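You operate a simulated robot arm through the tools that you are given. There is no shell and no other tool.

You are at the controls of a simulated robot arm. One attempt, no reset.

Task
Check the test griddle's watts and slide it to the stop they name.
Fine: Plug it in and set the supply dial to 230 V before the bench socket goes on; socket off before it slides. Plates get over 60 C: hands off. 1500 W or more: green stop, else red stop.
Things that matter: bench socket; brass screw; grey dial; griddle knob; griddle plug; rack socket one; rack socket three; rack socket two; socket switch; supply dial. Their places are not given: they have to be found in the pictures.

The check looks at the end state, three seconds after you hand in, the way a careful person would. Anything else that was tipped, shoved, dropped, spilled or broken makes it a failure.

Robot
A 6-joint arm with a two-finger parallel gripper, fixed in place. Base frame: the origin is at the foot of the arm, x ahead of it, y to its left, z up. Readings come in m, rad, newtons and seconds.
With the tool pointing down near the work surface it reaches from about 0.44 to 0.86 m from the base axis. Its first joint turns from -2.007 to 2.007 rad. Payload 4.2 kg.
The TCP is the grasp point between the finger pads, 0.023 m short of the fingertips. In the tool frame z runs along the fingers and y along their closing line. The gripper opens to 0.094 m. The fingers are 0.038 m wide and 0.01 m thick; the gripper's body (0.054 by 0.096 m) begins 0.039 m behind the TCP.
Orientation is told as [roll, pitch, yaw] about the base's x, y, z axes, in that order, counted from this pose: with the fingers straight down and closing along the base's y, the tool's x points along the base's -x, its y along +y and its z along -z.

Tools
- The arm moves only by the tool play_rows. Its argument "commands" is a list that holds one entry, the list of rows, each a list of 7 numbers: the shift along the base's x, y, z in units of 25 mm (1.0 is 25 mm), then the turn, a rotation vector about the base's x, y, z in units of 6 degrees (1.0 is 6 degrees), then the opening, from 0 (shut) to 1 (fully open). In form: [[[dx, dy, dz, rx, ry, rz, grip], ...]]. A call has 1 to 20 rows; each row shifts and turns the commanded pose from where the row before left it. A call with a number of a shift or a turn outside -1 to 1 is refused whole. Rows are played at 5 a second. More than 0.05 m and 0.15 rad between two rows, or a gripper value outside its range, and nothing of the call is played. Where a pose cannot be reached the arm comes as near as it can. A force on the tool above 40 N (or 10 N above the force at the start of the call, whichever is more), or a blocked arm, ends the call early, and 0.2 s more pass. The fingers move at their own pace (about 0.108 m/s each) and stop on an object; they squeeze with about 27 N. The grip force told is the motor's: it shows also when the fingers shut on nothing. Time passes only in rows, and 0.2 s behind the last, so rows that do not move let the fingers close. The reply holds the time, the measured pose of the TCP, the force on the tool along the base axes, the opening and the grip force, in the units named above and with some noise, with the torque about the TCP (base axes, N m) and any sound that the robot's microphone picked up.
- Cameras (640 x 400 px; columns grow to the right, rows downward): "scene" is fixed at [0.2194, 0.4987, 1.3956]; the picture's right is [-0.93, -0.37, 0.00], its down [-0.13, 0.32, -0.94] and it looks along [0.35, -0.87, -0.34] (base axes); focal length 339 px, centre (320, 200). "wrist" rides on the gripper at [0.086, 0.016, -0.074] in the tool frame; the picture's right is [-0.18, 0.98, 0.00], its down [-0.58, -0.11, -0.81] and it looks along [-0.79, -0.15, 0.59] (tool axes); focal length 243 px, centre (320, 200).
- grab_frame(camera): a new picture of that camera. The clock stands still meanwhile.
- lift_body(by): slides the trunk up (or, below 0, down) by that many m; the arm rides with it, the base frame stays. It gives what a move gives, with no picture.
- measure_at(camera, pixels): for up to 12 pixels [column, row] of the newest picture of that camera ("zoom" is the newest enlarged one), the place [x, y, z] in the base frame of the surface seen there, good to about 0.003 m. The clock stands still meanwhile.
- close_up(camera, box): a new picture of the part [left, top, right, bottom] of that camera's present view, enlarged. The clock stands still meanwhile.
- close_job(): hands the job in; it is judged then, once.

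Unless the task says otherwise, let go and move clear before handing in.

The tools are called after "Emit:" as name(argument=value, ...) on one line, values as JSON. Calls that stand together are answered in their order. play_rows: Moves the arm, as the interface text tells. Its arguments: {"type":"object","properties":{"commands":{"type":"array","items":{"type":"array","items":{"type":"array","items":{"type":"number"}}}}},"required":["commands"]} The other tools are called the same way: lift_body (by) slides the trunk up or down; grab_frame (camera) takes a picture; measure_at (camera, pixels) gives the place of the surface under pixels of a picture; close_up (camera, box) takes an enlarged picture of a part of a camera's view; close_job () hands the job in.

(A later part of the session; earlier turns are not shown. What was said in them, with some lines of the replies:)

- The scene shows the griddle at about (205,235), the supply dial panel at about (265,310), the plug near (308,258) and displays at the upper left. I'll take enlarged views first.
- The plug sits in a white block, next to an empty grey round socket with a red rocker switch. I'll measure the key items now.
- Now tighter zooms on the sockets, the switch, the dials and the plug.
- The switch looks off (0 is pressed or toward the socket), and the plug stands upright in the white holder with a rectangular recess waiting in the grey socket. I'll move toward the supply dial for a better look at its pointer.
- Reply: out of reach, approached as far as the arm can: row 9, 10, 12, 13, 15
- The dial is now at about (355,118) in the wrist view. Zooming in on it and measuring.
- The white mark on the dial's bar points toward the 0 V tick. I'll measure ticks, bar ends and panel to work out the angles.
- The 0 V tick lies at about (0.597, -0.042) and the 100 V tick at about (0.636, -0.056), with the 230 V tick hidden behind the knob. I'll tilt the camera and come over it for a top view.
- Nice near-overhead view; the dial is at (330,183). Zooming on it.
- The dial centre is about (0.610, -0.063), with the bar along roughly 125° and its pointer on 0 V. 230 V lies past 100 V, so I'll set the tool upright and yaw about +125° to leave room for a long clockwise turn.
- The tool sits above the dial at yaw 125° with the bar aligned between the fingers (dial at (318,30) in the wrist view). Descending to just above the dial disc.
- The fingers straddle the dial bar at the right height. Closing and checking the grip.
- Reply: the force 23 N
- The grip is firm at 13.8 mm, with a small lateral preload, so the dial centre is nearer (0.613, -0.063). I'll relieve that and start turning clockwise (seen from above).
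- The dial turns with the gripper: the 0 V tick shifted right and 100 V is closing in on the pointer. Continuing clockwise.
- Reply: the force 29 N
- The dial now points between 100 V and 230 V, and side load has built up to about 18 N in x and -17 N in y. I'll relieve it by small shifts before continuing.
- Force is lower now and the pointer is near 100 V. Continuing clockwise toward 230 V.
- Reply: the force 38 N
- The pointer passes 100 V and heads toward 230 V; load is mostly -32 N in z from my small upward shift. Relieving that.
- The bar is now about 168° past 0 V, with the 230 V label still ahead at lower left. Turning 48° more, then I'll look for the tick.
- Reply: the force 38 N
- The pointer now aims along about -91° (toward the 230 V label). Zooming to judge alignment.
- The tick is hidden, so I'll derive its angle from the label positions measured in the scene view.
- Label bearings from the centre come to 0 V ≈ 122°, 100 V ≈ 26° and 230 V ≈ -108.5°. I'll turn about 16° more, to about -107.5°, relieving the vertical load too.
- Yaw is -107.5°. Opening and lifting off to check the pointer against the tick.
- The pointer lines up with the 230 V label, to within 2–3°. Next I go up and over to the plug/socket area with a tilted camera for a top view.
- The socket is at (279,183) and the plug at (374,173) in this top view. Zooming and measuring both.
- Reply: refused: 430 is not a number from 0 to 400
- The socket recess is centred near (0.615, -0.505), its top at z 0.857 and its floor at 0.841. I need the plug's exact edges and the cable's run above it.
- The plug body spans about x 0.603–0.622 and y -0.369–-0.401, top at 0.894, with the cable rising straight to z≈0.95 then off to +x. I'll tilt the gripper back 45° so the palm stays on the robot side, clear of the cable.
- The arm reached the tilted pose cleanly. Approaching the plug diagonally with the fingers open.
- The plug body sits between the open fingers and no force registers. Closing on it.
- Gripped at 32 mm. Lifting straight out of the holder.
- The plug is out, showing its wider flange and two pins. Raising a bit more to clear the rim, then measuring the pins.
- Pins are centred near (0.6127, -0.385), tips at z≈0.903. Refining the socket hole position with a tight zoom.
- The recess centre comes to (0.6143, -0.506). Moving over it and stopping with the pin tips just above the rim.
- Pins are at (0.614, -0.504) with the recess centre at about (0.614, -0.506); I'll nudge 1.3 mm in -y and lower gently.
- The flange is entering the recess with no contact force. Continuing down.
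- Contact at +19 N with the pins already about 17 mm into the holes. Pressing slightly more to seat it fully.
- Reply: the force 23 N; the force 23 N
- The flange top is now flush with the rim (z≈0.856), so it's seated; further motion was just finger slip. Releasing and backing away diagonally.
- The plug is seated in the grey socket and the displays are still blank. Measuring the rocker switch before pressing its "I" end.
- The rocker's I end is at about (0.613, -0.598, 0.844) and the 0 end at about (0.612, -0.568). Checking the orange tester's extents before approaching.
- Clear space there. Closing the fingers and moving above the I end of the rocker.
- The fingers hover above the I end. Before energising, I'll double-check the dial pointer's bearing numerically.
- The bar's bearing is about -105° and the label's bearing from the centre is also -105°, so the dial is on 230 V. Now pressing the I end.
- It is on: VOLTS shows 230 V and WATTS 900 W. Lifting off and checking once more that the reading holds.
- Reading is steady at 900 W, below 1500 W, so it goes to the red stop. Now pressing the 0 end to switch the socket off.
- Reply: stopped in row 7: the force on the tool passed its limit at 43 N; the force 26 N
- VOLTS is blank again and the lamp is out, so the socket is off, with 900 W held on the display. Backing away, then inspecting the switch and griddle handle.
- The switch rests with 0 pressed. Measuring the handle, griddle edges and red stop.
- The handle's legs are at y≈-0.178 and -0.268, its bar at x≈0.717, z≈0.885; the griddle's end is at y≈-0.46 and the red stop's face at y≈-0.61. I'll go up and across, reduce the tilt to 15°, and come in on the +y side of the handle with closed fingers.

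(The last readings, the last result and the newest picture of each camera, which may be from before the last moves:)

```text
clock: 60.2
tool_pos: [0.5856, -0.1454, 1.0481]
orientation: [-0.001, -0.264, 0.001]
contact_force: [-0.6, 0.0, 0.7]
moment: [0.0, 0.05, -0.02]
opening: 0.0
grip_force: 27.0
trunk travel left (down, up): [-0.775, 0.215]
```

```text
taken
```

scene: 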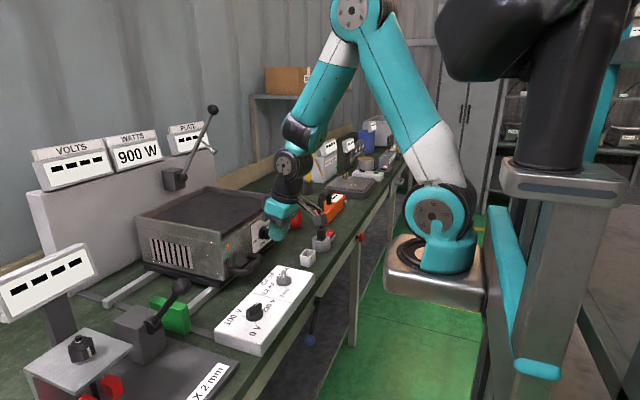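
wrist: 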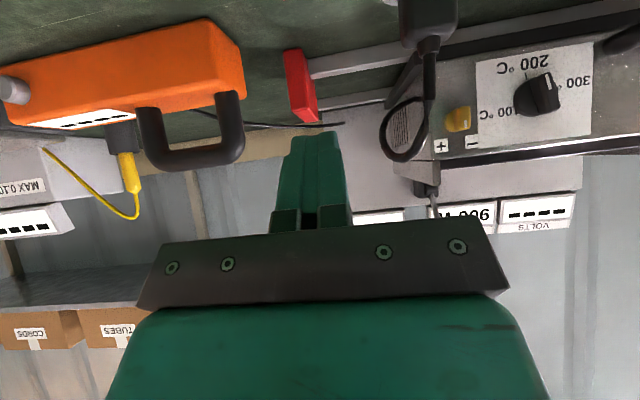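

Now moving forward to x≈0.715, y≈-0.125 and down beside the handle.

Emit:
play_rows(commands=[[[0.9, 0.2, 0, 0, 0, 0, 0], [0.9, 0.2, 0, 0, 0, 0, 0], [0.9, 0.2, 0, 0, 0, 0, 0], [0.9, 0.2, -0.2, 0, 0, 0, 0], [0.9, 0, -0.6, 0, 0, 0, 0], [0.6, 0, -0.8, 0, 0, 0, 0], [0, 0, -0.8, 0, 0, 0, 0], [0, 0, -0.8, 0, 0, 0, 0], [0, 0, -0.8, 0, 0, 0, 0], [0, 0, -0.7, 0, 0, 0, 0], [0, 0, 0, 0, 0, 0, 0]]])

Emit:
close_up(camera="scene", box=[190, 190, 320, 290])

Emit:
grab_frame(camera="wrist")

```text
clock: 62.6
tool_pos: [0.7147, -0.1268, 0.9297]
orientation: [0.0, -0.266, 0.002]
contact_force: [0.0, 0.5, -0.6]
moment: [-0.01, 0.0, 0.02]
opening: 0.0002
grip_force: 26.9
trunk travel left (down, up): [-0.775, 0.215]
```

```text
4.00 times, centred on (255, 240) of scene
```

zoom: 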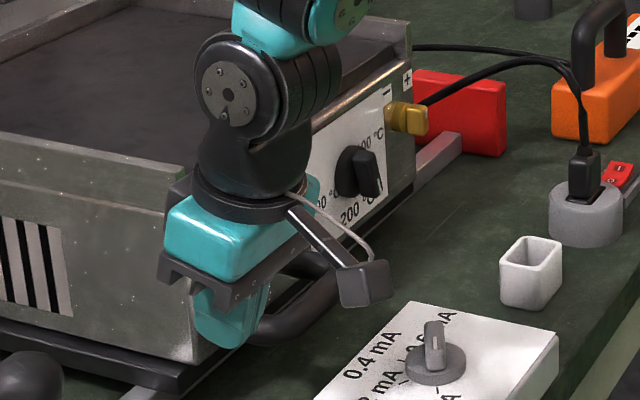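

```text
taken
```

wrist: 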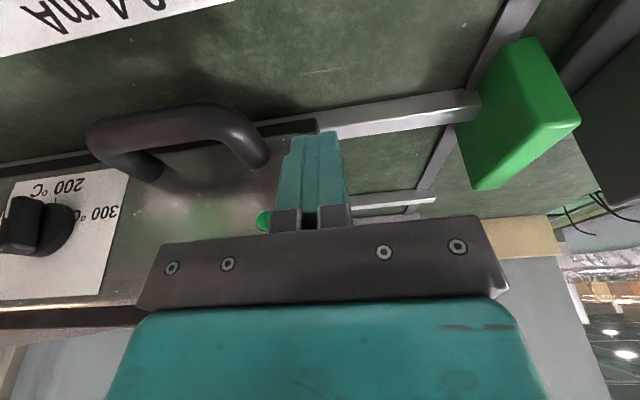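

Clear beside the handle with no contact. Lowering to handle height.

Emit:
play_rows(commands=[[[0, 0, -0.7, 0, 0, 0, 0], [0, 0, -0.7, 0, 0, 0, 0], [0, 0, 0, 0, 0, 0, 0]]])

Emit:
close_up(camera="scene", box=[190, 190, 320, 290])

Emit:
grab_frame(camera="wrist")

```text
clock: 63.4
tool_pos: [0.7135, -0.1263, 0.8963]
orientation: [0.001, -0.265, 0.002]
contact_force: [0.6, -0.7, 0.0]
moment: [-0.03, -0.02, 0.0]
opening: 0.0
grip_force: 27.2
trunk travel left (down, up): [-0.775, 0.215]
```

```text
4.00 times, centred on (255, 240) of scene
```

zoom: 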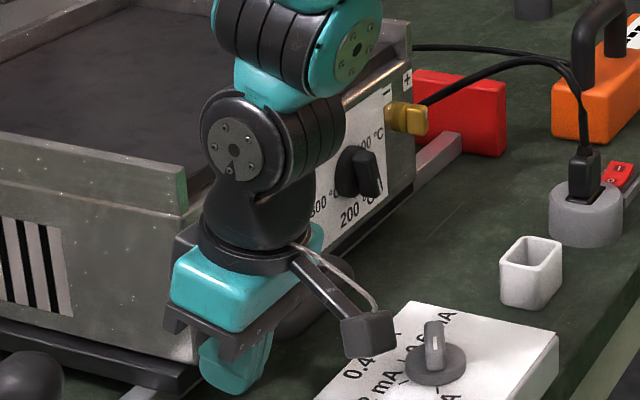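

```text
taken
```

wrist: 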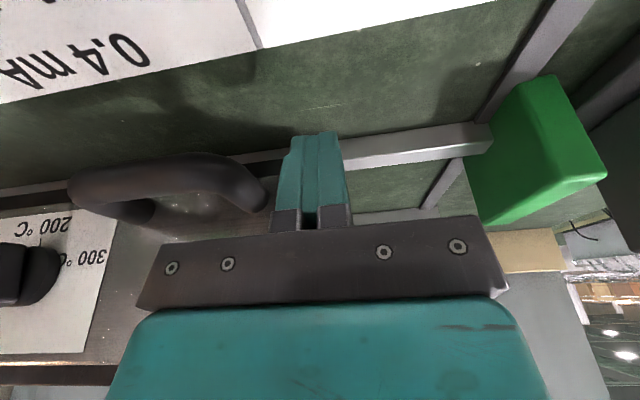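

Emit:
measure_at(camera="scene", pixels=[[281, 277], [285, 275], [280, 273], [299, 272], [298, 280], [243, 285]])

Emit:
play_rows(commands=[[[0, -0.5, -0.1, 0, 0, 0, 0], [0, -0.3, 0, 0, 0, 0, 0], [0, -0.3, 0, 0, 0, 0, 0], [0, -0.2, 0, 0, 0, 0, 0], [0, -0.2, 0, 0, 0, 0, 0]]])

Emit:
close_up(camera="scene", box=[190, 190, 320, 290])

```text
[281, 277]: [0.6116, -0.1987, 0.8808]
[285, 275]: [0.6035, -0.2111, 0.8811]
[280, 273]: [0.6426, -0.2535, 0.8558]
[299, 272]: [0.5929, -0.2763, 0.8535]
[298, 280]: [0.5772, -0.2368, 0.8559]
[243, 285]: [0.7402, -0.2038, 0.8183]
```

```text
clock: 64.6
tool_pos: [0.7131, -0.1624, 0.8937]
orientation: [0.0, -0.265, 0.004]
contact_force: [-1.0, 4.5, 0.8]
moment: [0.12, -0.01, 0.01]
opening: 0.0
grip_force: 27.0
trunk travel left (down, up): [-0.775, 0.215]
```

```text
4.00 times, centred on (255, 240) of scene
```

zoom: 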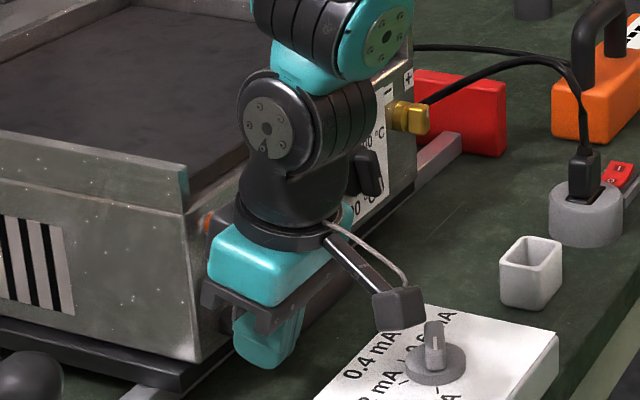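

Light contact (4.5 N) with the handle. Verifying the camera box clearance over the grey dial before pushing on.

Emit:
measure_at(camera="zoom", pixels=[[400, 325], [385, 320], [415, 318], [435, 325], [395, 300], [417, 170]])

```text
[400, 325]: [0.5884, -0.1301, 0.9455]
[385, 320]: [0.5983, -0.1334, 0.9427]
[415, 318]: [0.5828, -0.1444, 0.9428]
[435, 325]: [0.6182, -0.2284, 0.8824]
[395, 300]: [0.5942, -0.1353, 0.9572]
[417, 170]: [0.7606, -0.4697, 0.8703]
```

The camera's underside is at z≈0.94, well above the dial tops at 0.883. Pushing on gently toward the red stop.

Emit:
play_rows(commands=[[[0, -0.2, 0, 0, 0, 0, 0], [0, -0.3, 0, 0, 0, 0, 0], [0, -0.4, 0, 0, 0, 0, 0], [0, -0.4, 0, 0, 0, 0, 0], [0, -0.4, 0, 0, 0, 0, 0], [0, -0.4, 0, 0, 0, 0, 0], [0, -0.4, 0, 0, 0, 0, 0], [0, -0.4, 0, 0, 0, 0, 0], [0, -0.3, 0, 0, 0, 0, 0], [0, 0, 0, 0, 0, 0, 0]]])

Emit:
close_up(camera="scene", box=[190, 170, 350, 290])

```text
clock: 66.8
tool_pos: [0.7121, -0.2443, 0.8933]
orientation: [-0.001, -0.267, 0.001]
contact_force: [0.9, 0.5, 0.9]
moment: [-0.02, 0.0, 0.04]
opening: 0.0001
grip_force: 27.1
trunk travel left (down, up): [-0.775, 0.215]
```

```text
3.33 times, centred on (270, 230) of scene
```

zoom: 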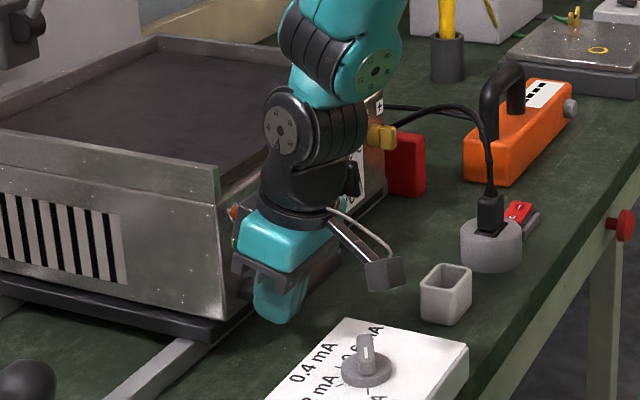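

The griddle slides easily and the socket, cable and holder are undisturbed. Continuing more slowly to the stop.

Emit:
play_rows(commands=[[[0, -0.2, 0, 0, 0, 0, 0], [0, -0.2, 0, 0, 0, 0, 0], [0, -0.2, 0, 0, 0, 0, 0], [0, -0.2, 0, 0, 0, 0, 0], [0, -0.2, 0, 0, 0, 0, 0], [0, -0.2, 0, 0, 0, 0, 0], [0, -0.2, 0, 0, 0, 0, 0], [0, -0.2, 0, 0, 0, 0, 0], [0, 0, 0, 0, 0, 0, 0]]])

Emit:
close_up(camera="scene", box=[190, 170, 350, 290])

Emit:
measure_at(camera="zoom", pixels=[[395, 180], [400, 165], [384, 200], [410, 180], [375, 205], [385, 140]])

```text
clock: 68.8
tool_pos: [0.7128, -0.2844, 0.8933]
orientation: [0.001, -0.266, 0.002]
contact_force: [-0.2, 0.7, 0.0]
moment: [-0.02, -0.01, 0.04]
opening: 0.0
grip_force: 27.2
trunk travel left (down, up): [-0.775, 0.215]
```

```text
3.33 times, centred on (270, 230) of scene
```

zoom: 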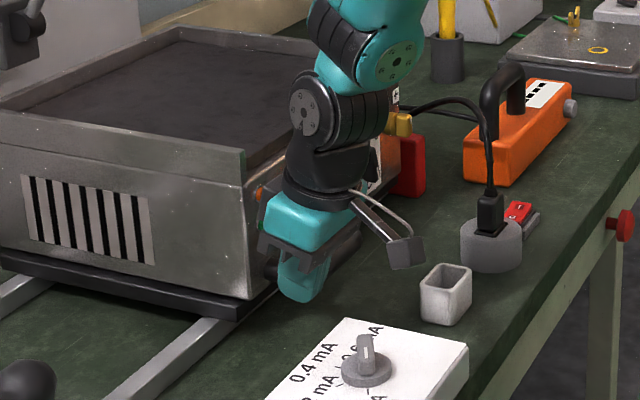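

```text
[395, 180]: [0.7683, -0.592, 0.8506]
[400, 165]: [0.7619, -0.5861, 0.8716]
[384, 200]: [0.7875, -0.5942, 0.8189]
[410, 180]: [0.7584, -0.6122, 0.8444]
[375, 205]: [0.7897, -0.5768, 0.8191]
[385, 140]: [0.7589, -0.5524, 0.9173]
```

The griddle's end is now at about y -0.59, with roughly 20 mm to the stop at -0.61. Creeping on until force rises.

Emit:
play_rows(commands=[[[0, -0.15, 0, 0, 0, 0, 0], [0, -0.15, 0, 0, 0, 0, 0], [0, -0.15, 0, 0, 0, 0, 0], [0, -0.15, 0, 0, 0, 0, 0], [0, -0.1, 0, 0, 0, 0, 0], [0, 0, 0, 0, 0, 0, 0]]])

Emit:
close_up(camera="scene", box=[250, 180, 330, 240])

```text
clock: 70.2
tool_pos: [0.7134, -0.3006, 0.8939]
orientation: [0.003, -0.265, 0.003]
contact_force: [-0.9, 6.1, 2.6]
moment: [0.09, 0.0, 0.0]
opening: 0.0
grip_force: 27.5
trunk travel left (down, up): [-0.775, 0.215]
```

```text
6.67 times, centred on (290, 210) of scene
```

zoom: 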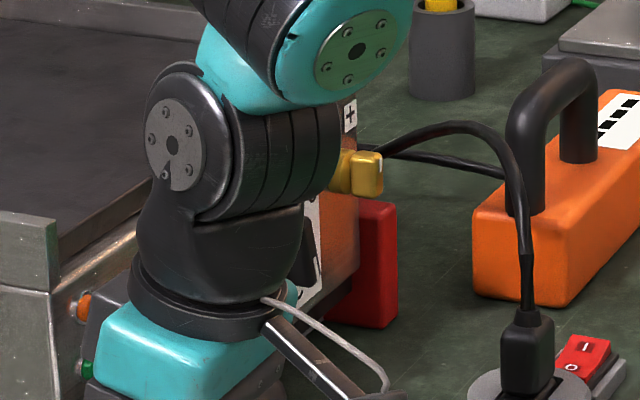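

Emit:
play_rows(commands=[[[0, -0.1, 0, 0, 0, 0, 0], [0, -0.1, 0, 0, 0, 0, 0], [0, -0.1, 0, 0, 0, 0, 0], [0, 0, 0, 0, 0, 0, 0]]])

Emit:
close_up(camera="scene", box=[250, 180, 330, 240])

```text
clock: 71.0
tool_pos: [0.7139, -0.3002, 0.894]
orientation: [0.015, -0.263, 0.01]
contact_force: [0.5, 17.5, 7.3]
moment: [0.17, -0.01, 0.02]
opening: 0.0002
grip_force: 27.1
trunk travel left (down, up): [-0.775, 0.215]
stopped in row 4: the force on the tool passed its limit at 43 N (the readings are from after the stop); the commanded pose is now the measured one
```

```text
6.67 times, centred on (290, 210) of scene
```

zoom: 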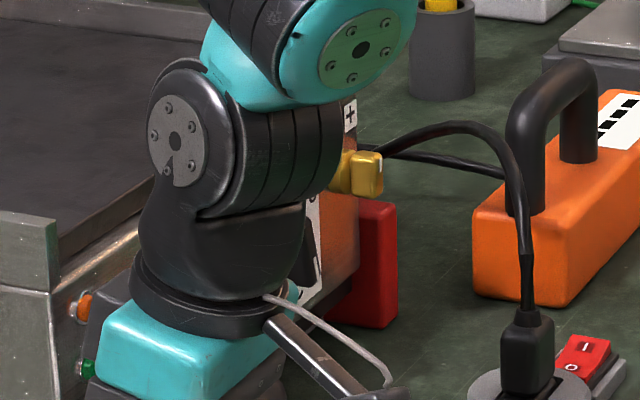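

The griddle is blocked firmly at the red stop (force jumped to 43 N with no further motion). Backing off in +y, then up and away.

Emit:
play_rows(commands=[[[0, 0.3, 0, 0, 0, 0, 0], [0, 0.5, 0, 0, 0, 0, 0], [-0.1, 0.2, 0.6, 0, 0, 0, 0], [-0.3, 0, 0.9, 0, 0, 0, 0], [-0.4, 0, 1, 0, 0, 0, 0], [-0.6, 0, 1, 0, 0, 0, 0], [-0.8, 0.5, 1, 0, 0, 0, 0], [-0.8, 0.8, 0.5, 0, 0, 0, 0], [-0.5, 1, 0, 0, 0, 0, 0], [-0.5, 1, 0, 0, 0, 0, 0], [0, 1, 0, 0, 0, 0, 0], [0, 0, 0, 0, 0, 0, 0]]])

Emit:
grab_frame(camera="scene")

Emit:
grab_frame(camera="wrist")

Emit:
close_up(camera="scene", box=[220, 180, 350, 270])

```text
clock: 73.7
tool_pos: [0.6134, -0.1704, 1.0184]
orientation: [0.012, -0.261, 0.008]
contact_force: [0.8, 0.6, 0.4]
moment: [-0.02, -0.02, -0.02]
opening: 0.0
grip_force: 27.2
trunk travel left (down, up): [-0.775, 0.215]
```

```text
taken
```

scene: 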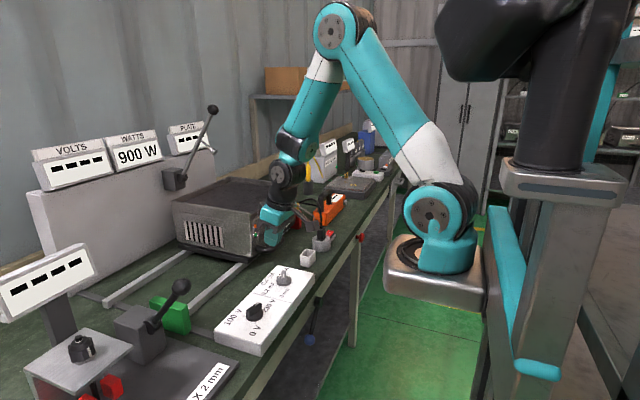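

```text
taken
```

wrist: 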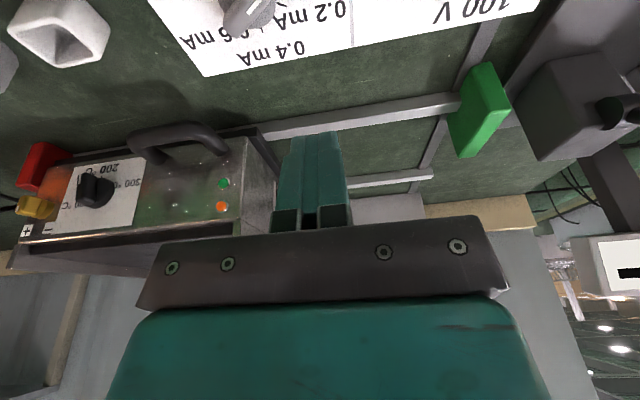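

```text
4.44 times, centred on (285, 225) of scene
```

zoom: 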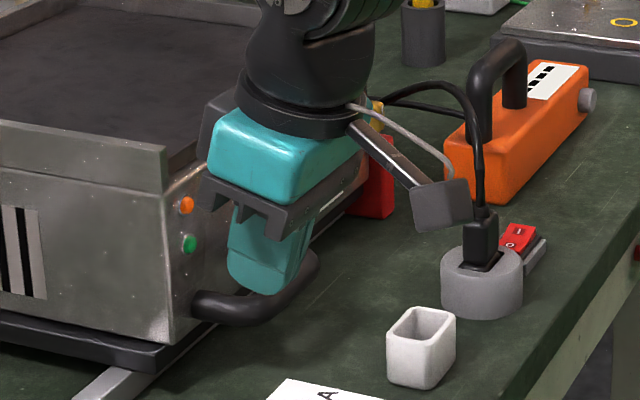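

The griddle appears to rest against the red stop. Moving the arm clear to confirm the final state.

Emit:
play_rows(commands=[[[-0.5, 0.8, 0.8, 0, 0, 0, 0], [-0.5, 0.8, 0.8, 0, 0, 0, 0], [-0.5, 0.8, 0.8, 0, 0, 0, 0], [-0.5, 0.8, 0, 0, 0, 0, 0], [-0.5, 0, 0, 0, 0, 0, 0], [0, 0, 0, 0, 0, 0, 0]]])

Emit:
grab_frame(camera="scene")

Emit:
grab_frame(camera="wrist")

Emit:
close_up(camera="wrist", box=[0, 40, 240, 190])

Emit:
close_up(camera="scene", box=[220, 180, 350, 270])

```text
clock: 75.0
tool_pos: [0.5512, -0.0903, 1.0771]
orientation: [0.01, -0.262, 0.008]
contact_force: [0.5, 0.6, -0.1]
moment: [0.0, -0.02, 0.03]
opening: 0.0002
grip_force: 27.3
trunk travel left (down, up): [-0.775, 0.215]
```

```text
taken
```

scene: 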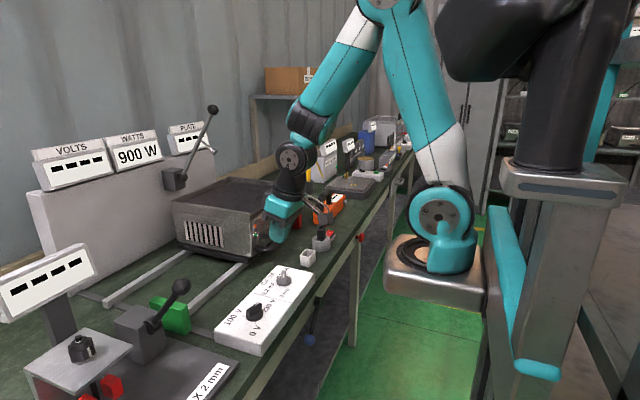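

```text
taken
```

wrist: 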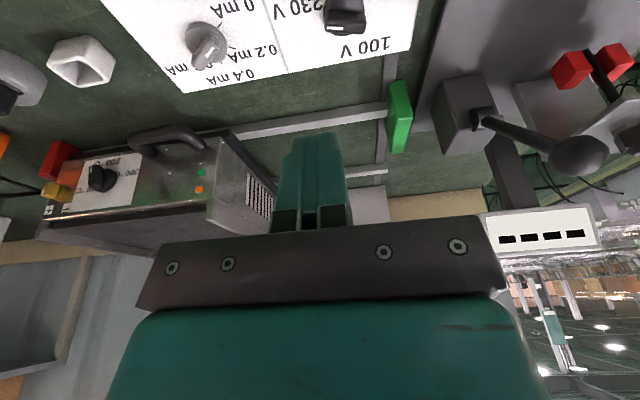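

```text
2.67 times, centred on (120, 115) of wrist
```

zoom: 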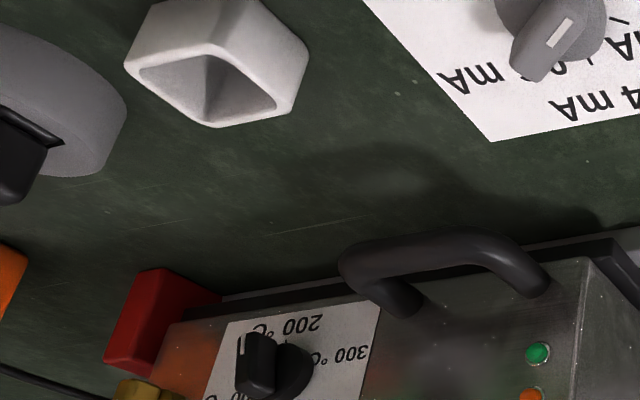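

```text
4.44 times, centred on (285, 225) of scene
```

zoom: 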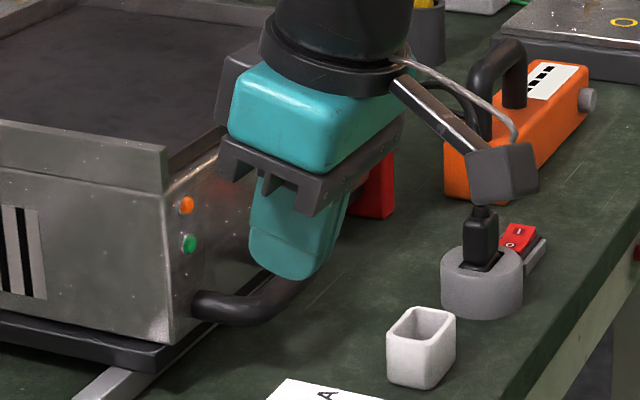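

The griddle base meets the red stop, the plug is seated, and the switch shows 0 pressed. One last check of the contact and the dial.

Emit:
close_up(camera="wrist", box=[20, 125, 100, 200])

Emit:
close_up(camera="scene", box=[215, 262, 311, 322])

```text
5.33 times, centred on (60, 162) of wrist
```

zoom: 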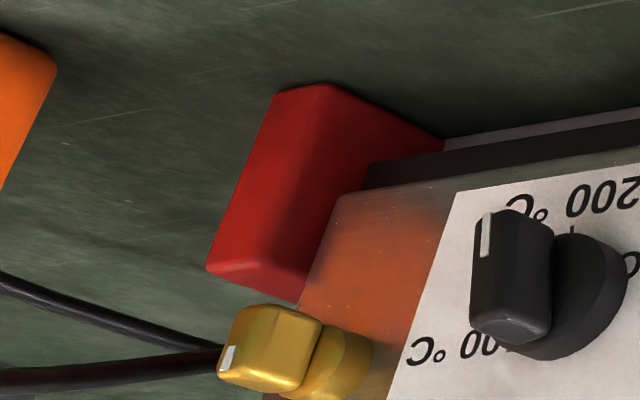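

```text
6.67 times, centred on (263, 292) of scene
```

zoom: 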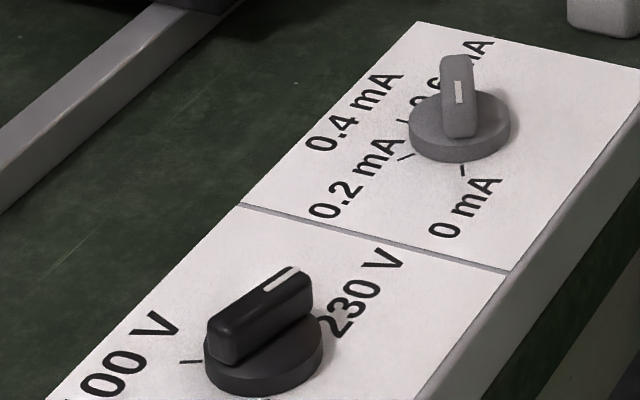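

The griddle base touches the red stop at about (365,175) in the wrist zoom. The supply dial still points to 230 V, and the knob, brass screw and grey dial are untouched. The socket is off and the arm is clear, so I'm handing in.

Emit:
close_job()

```text
The job is handed in.
```

The test griddle read 900 W at 230 V. That is under 1500 W, so I slid it to the red stop, and the job is handed in.

- **Order:** I plugged it into the bench socket and set the supply dial to 230 V before switching the socket on. I switched the socket off again before sliding the griddle.
- **Slide:** I pushed it by the handle with closed fingers until it stopped at the red stop, and kept off the plates. The last close-up shows its base against the stop.
- **Left as found:** The griddle knob, brass screw and grey dial were not touched. The plug is still in the bench socket, the switch is at 0, and the arm is clear.

The force limit tripped twice, both times at 43 N: once pressing the switch to 0 and once when the griddle met the stop. Nothing in the pictures looked moved or damaged afterwards.
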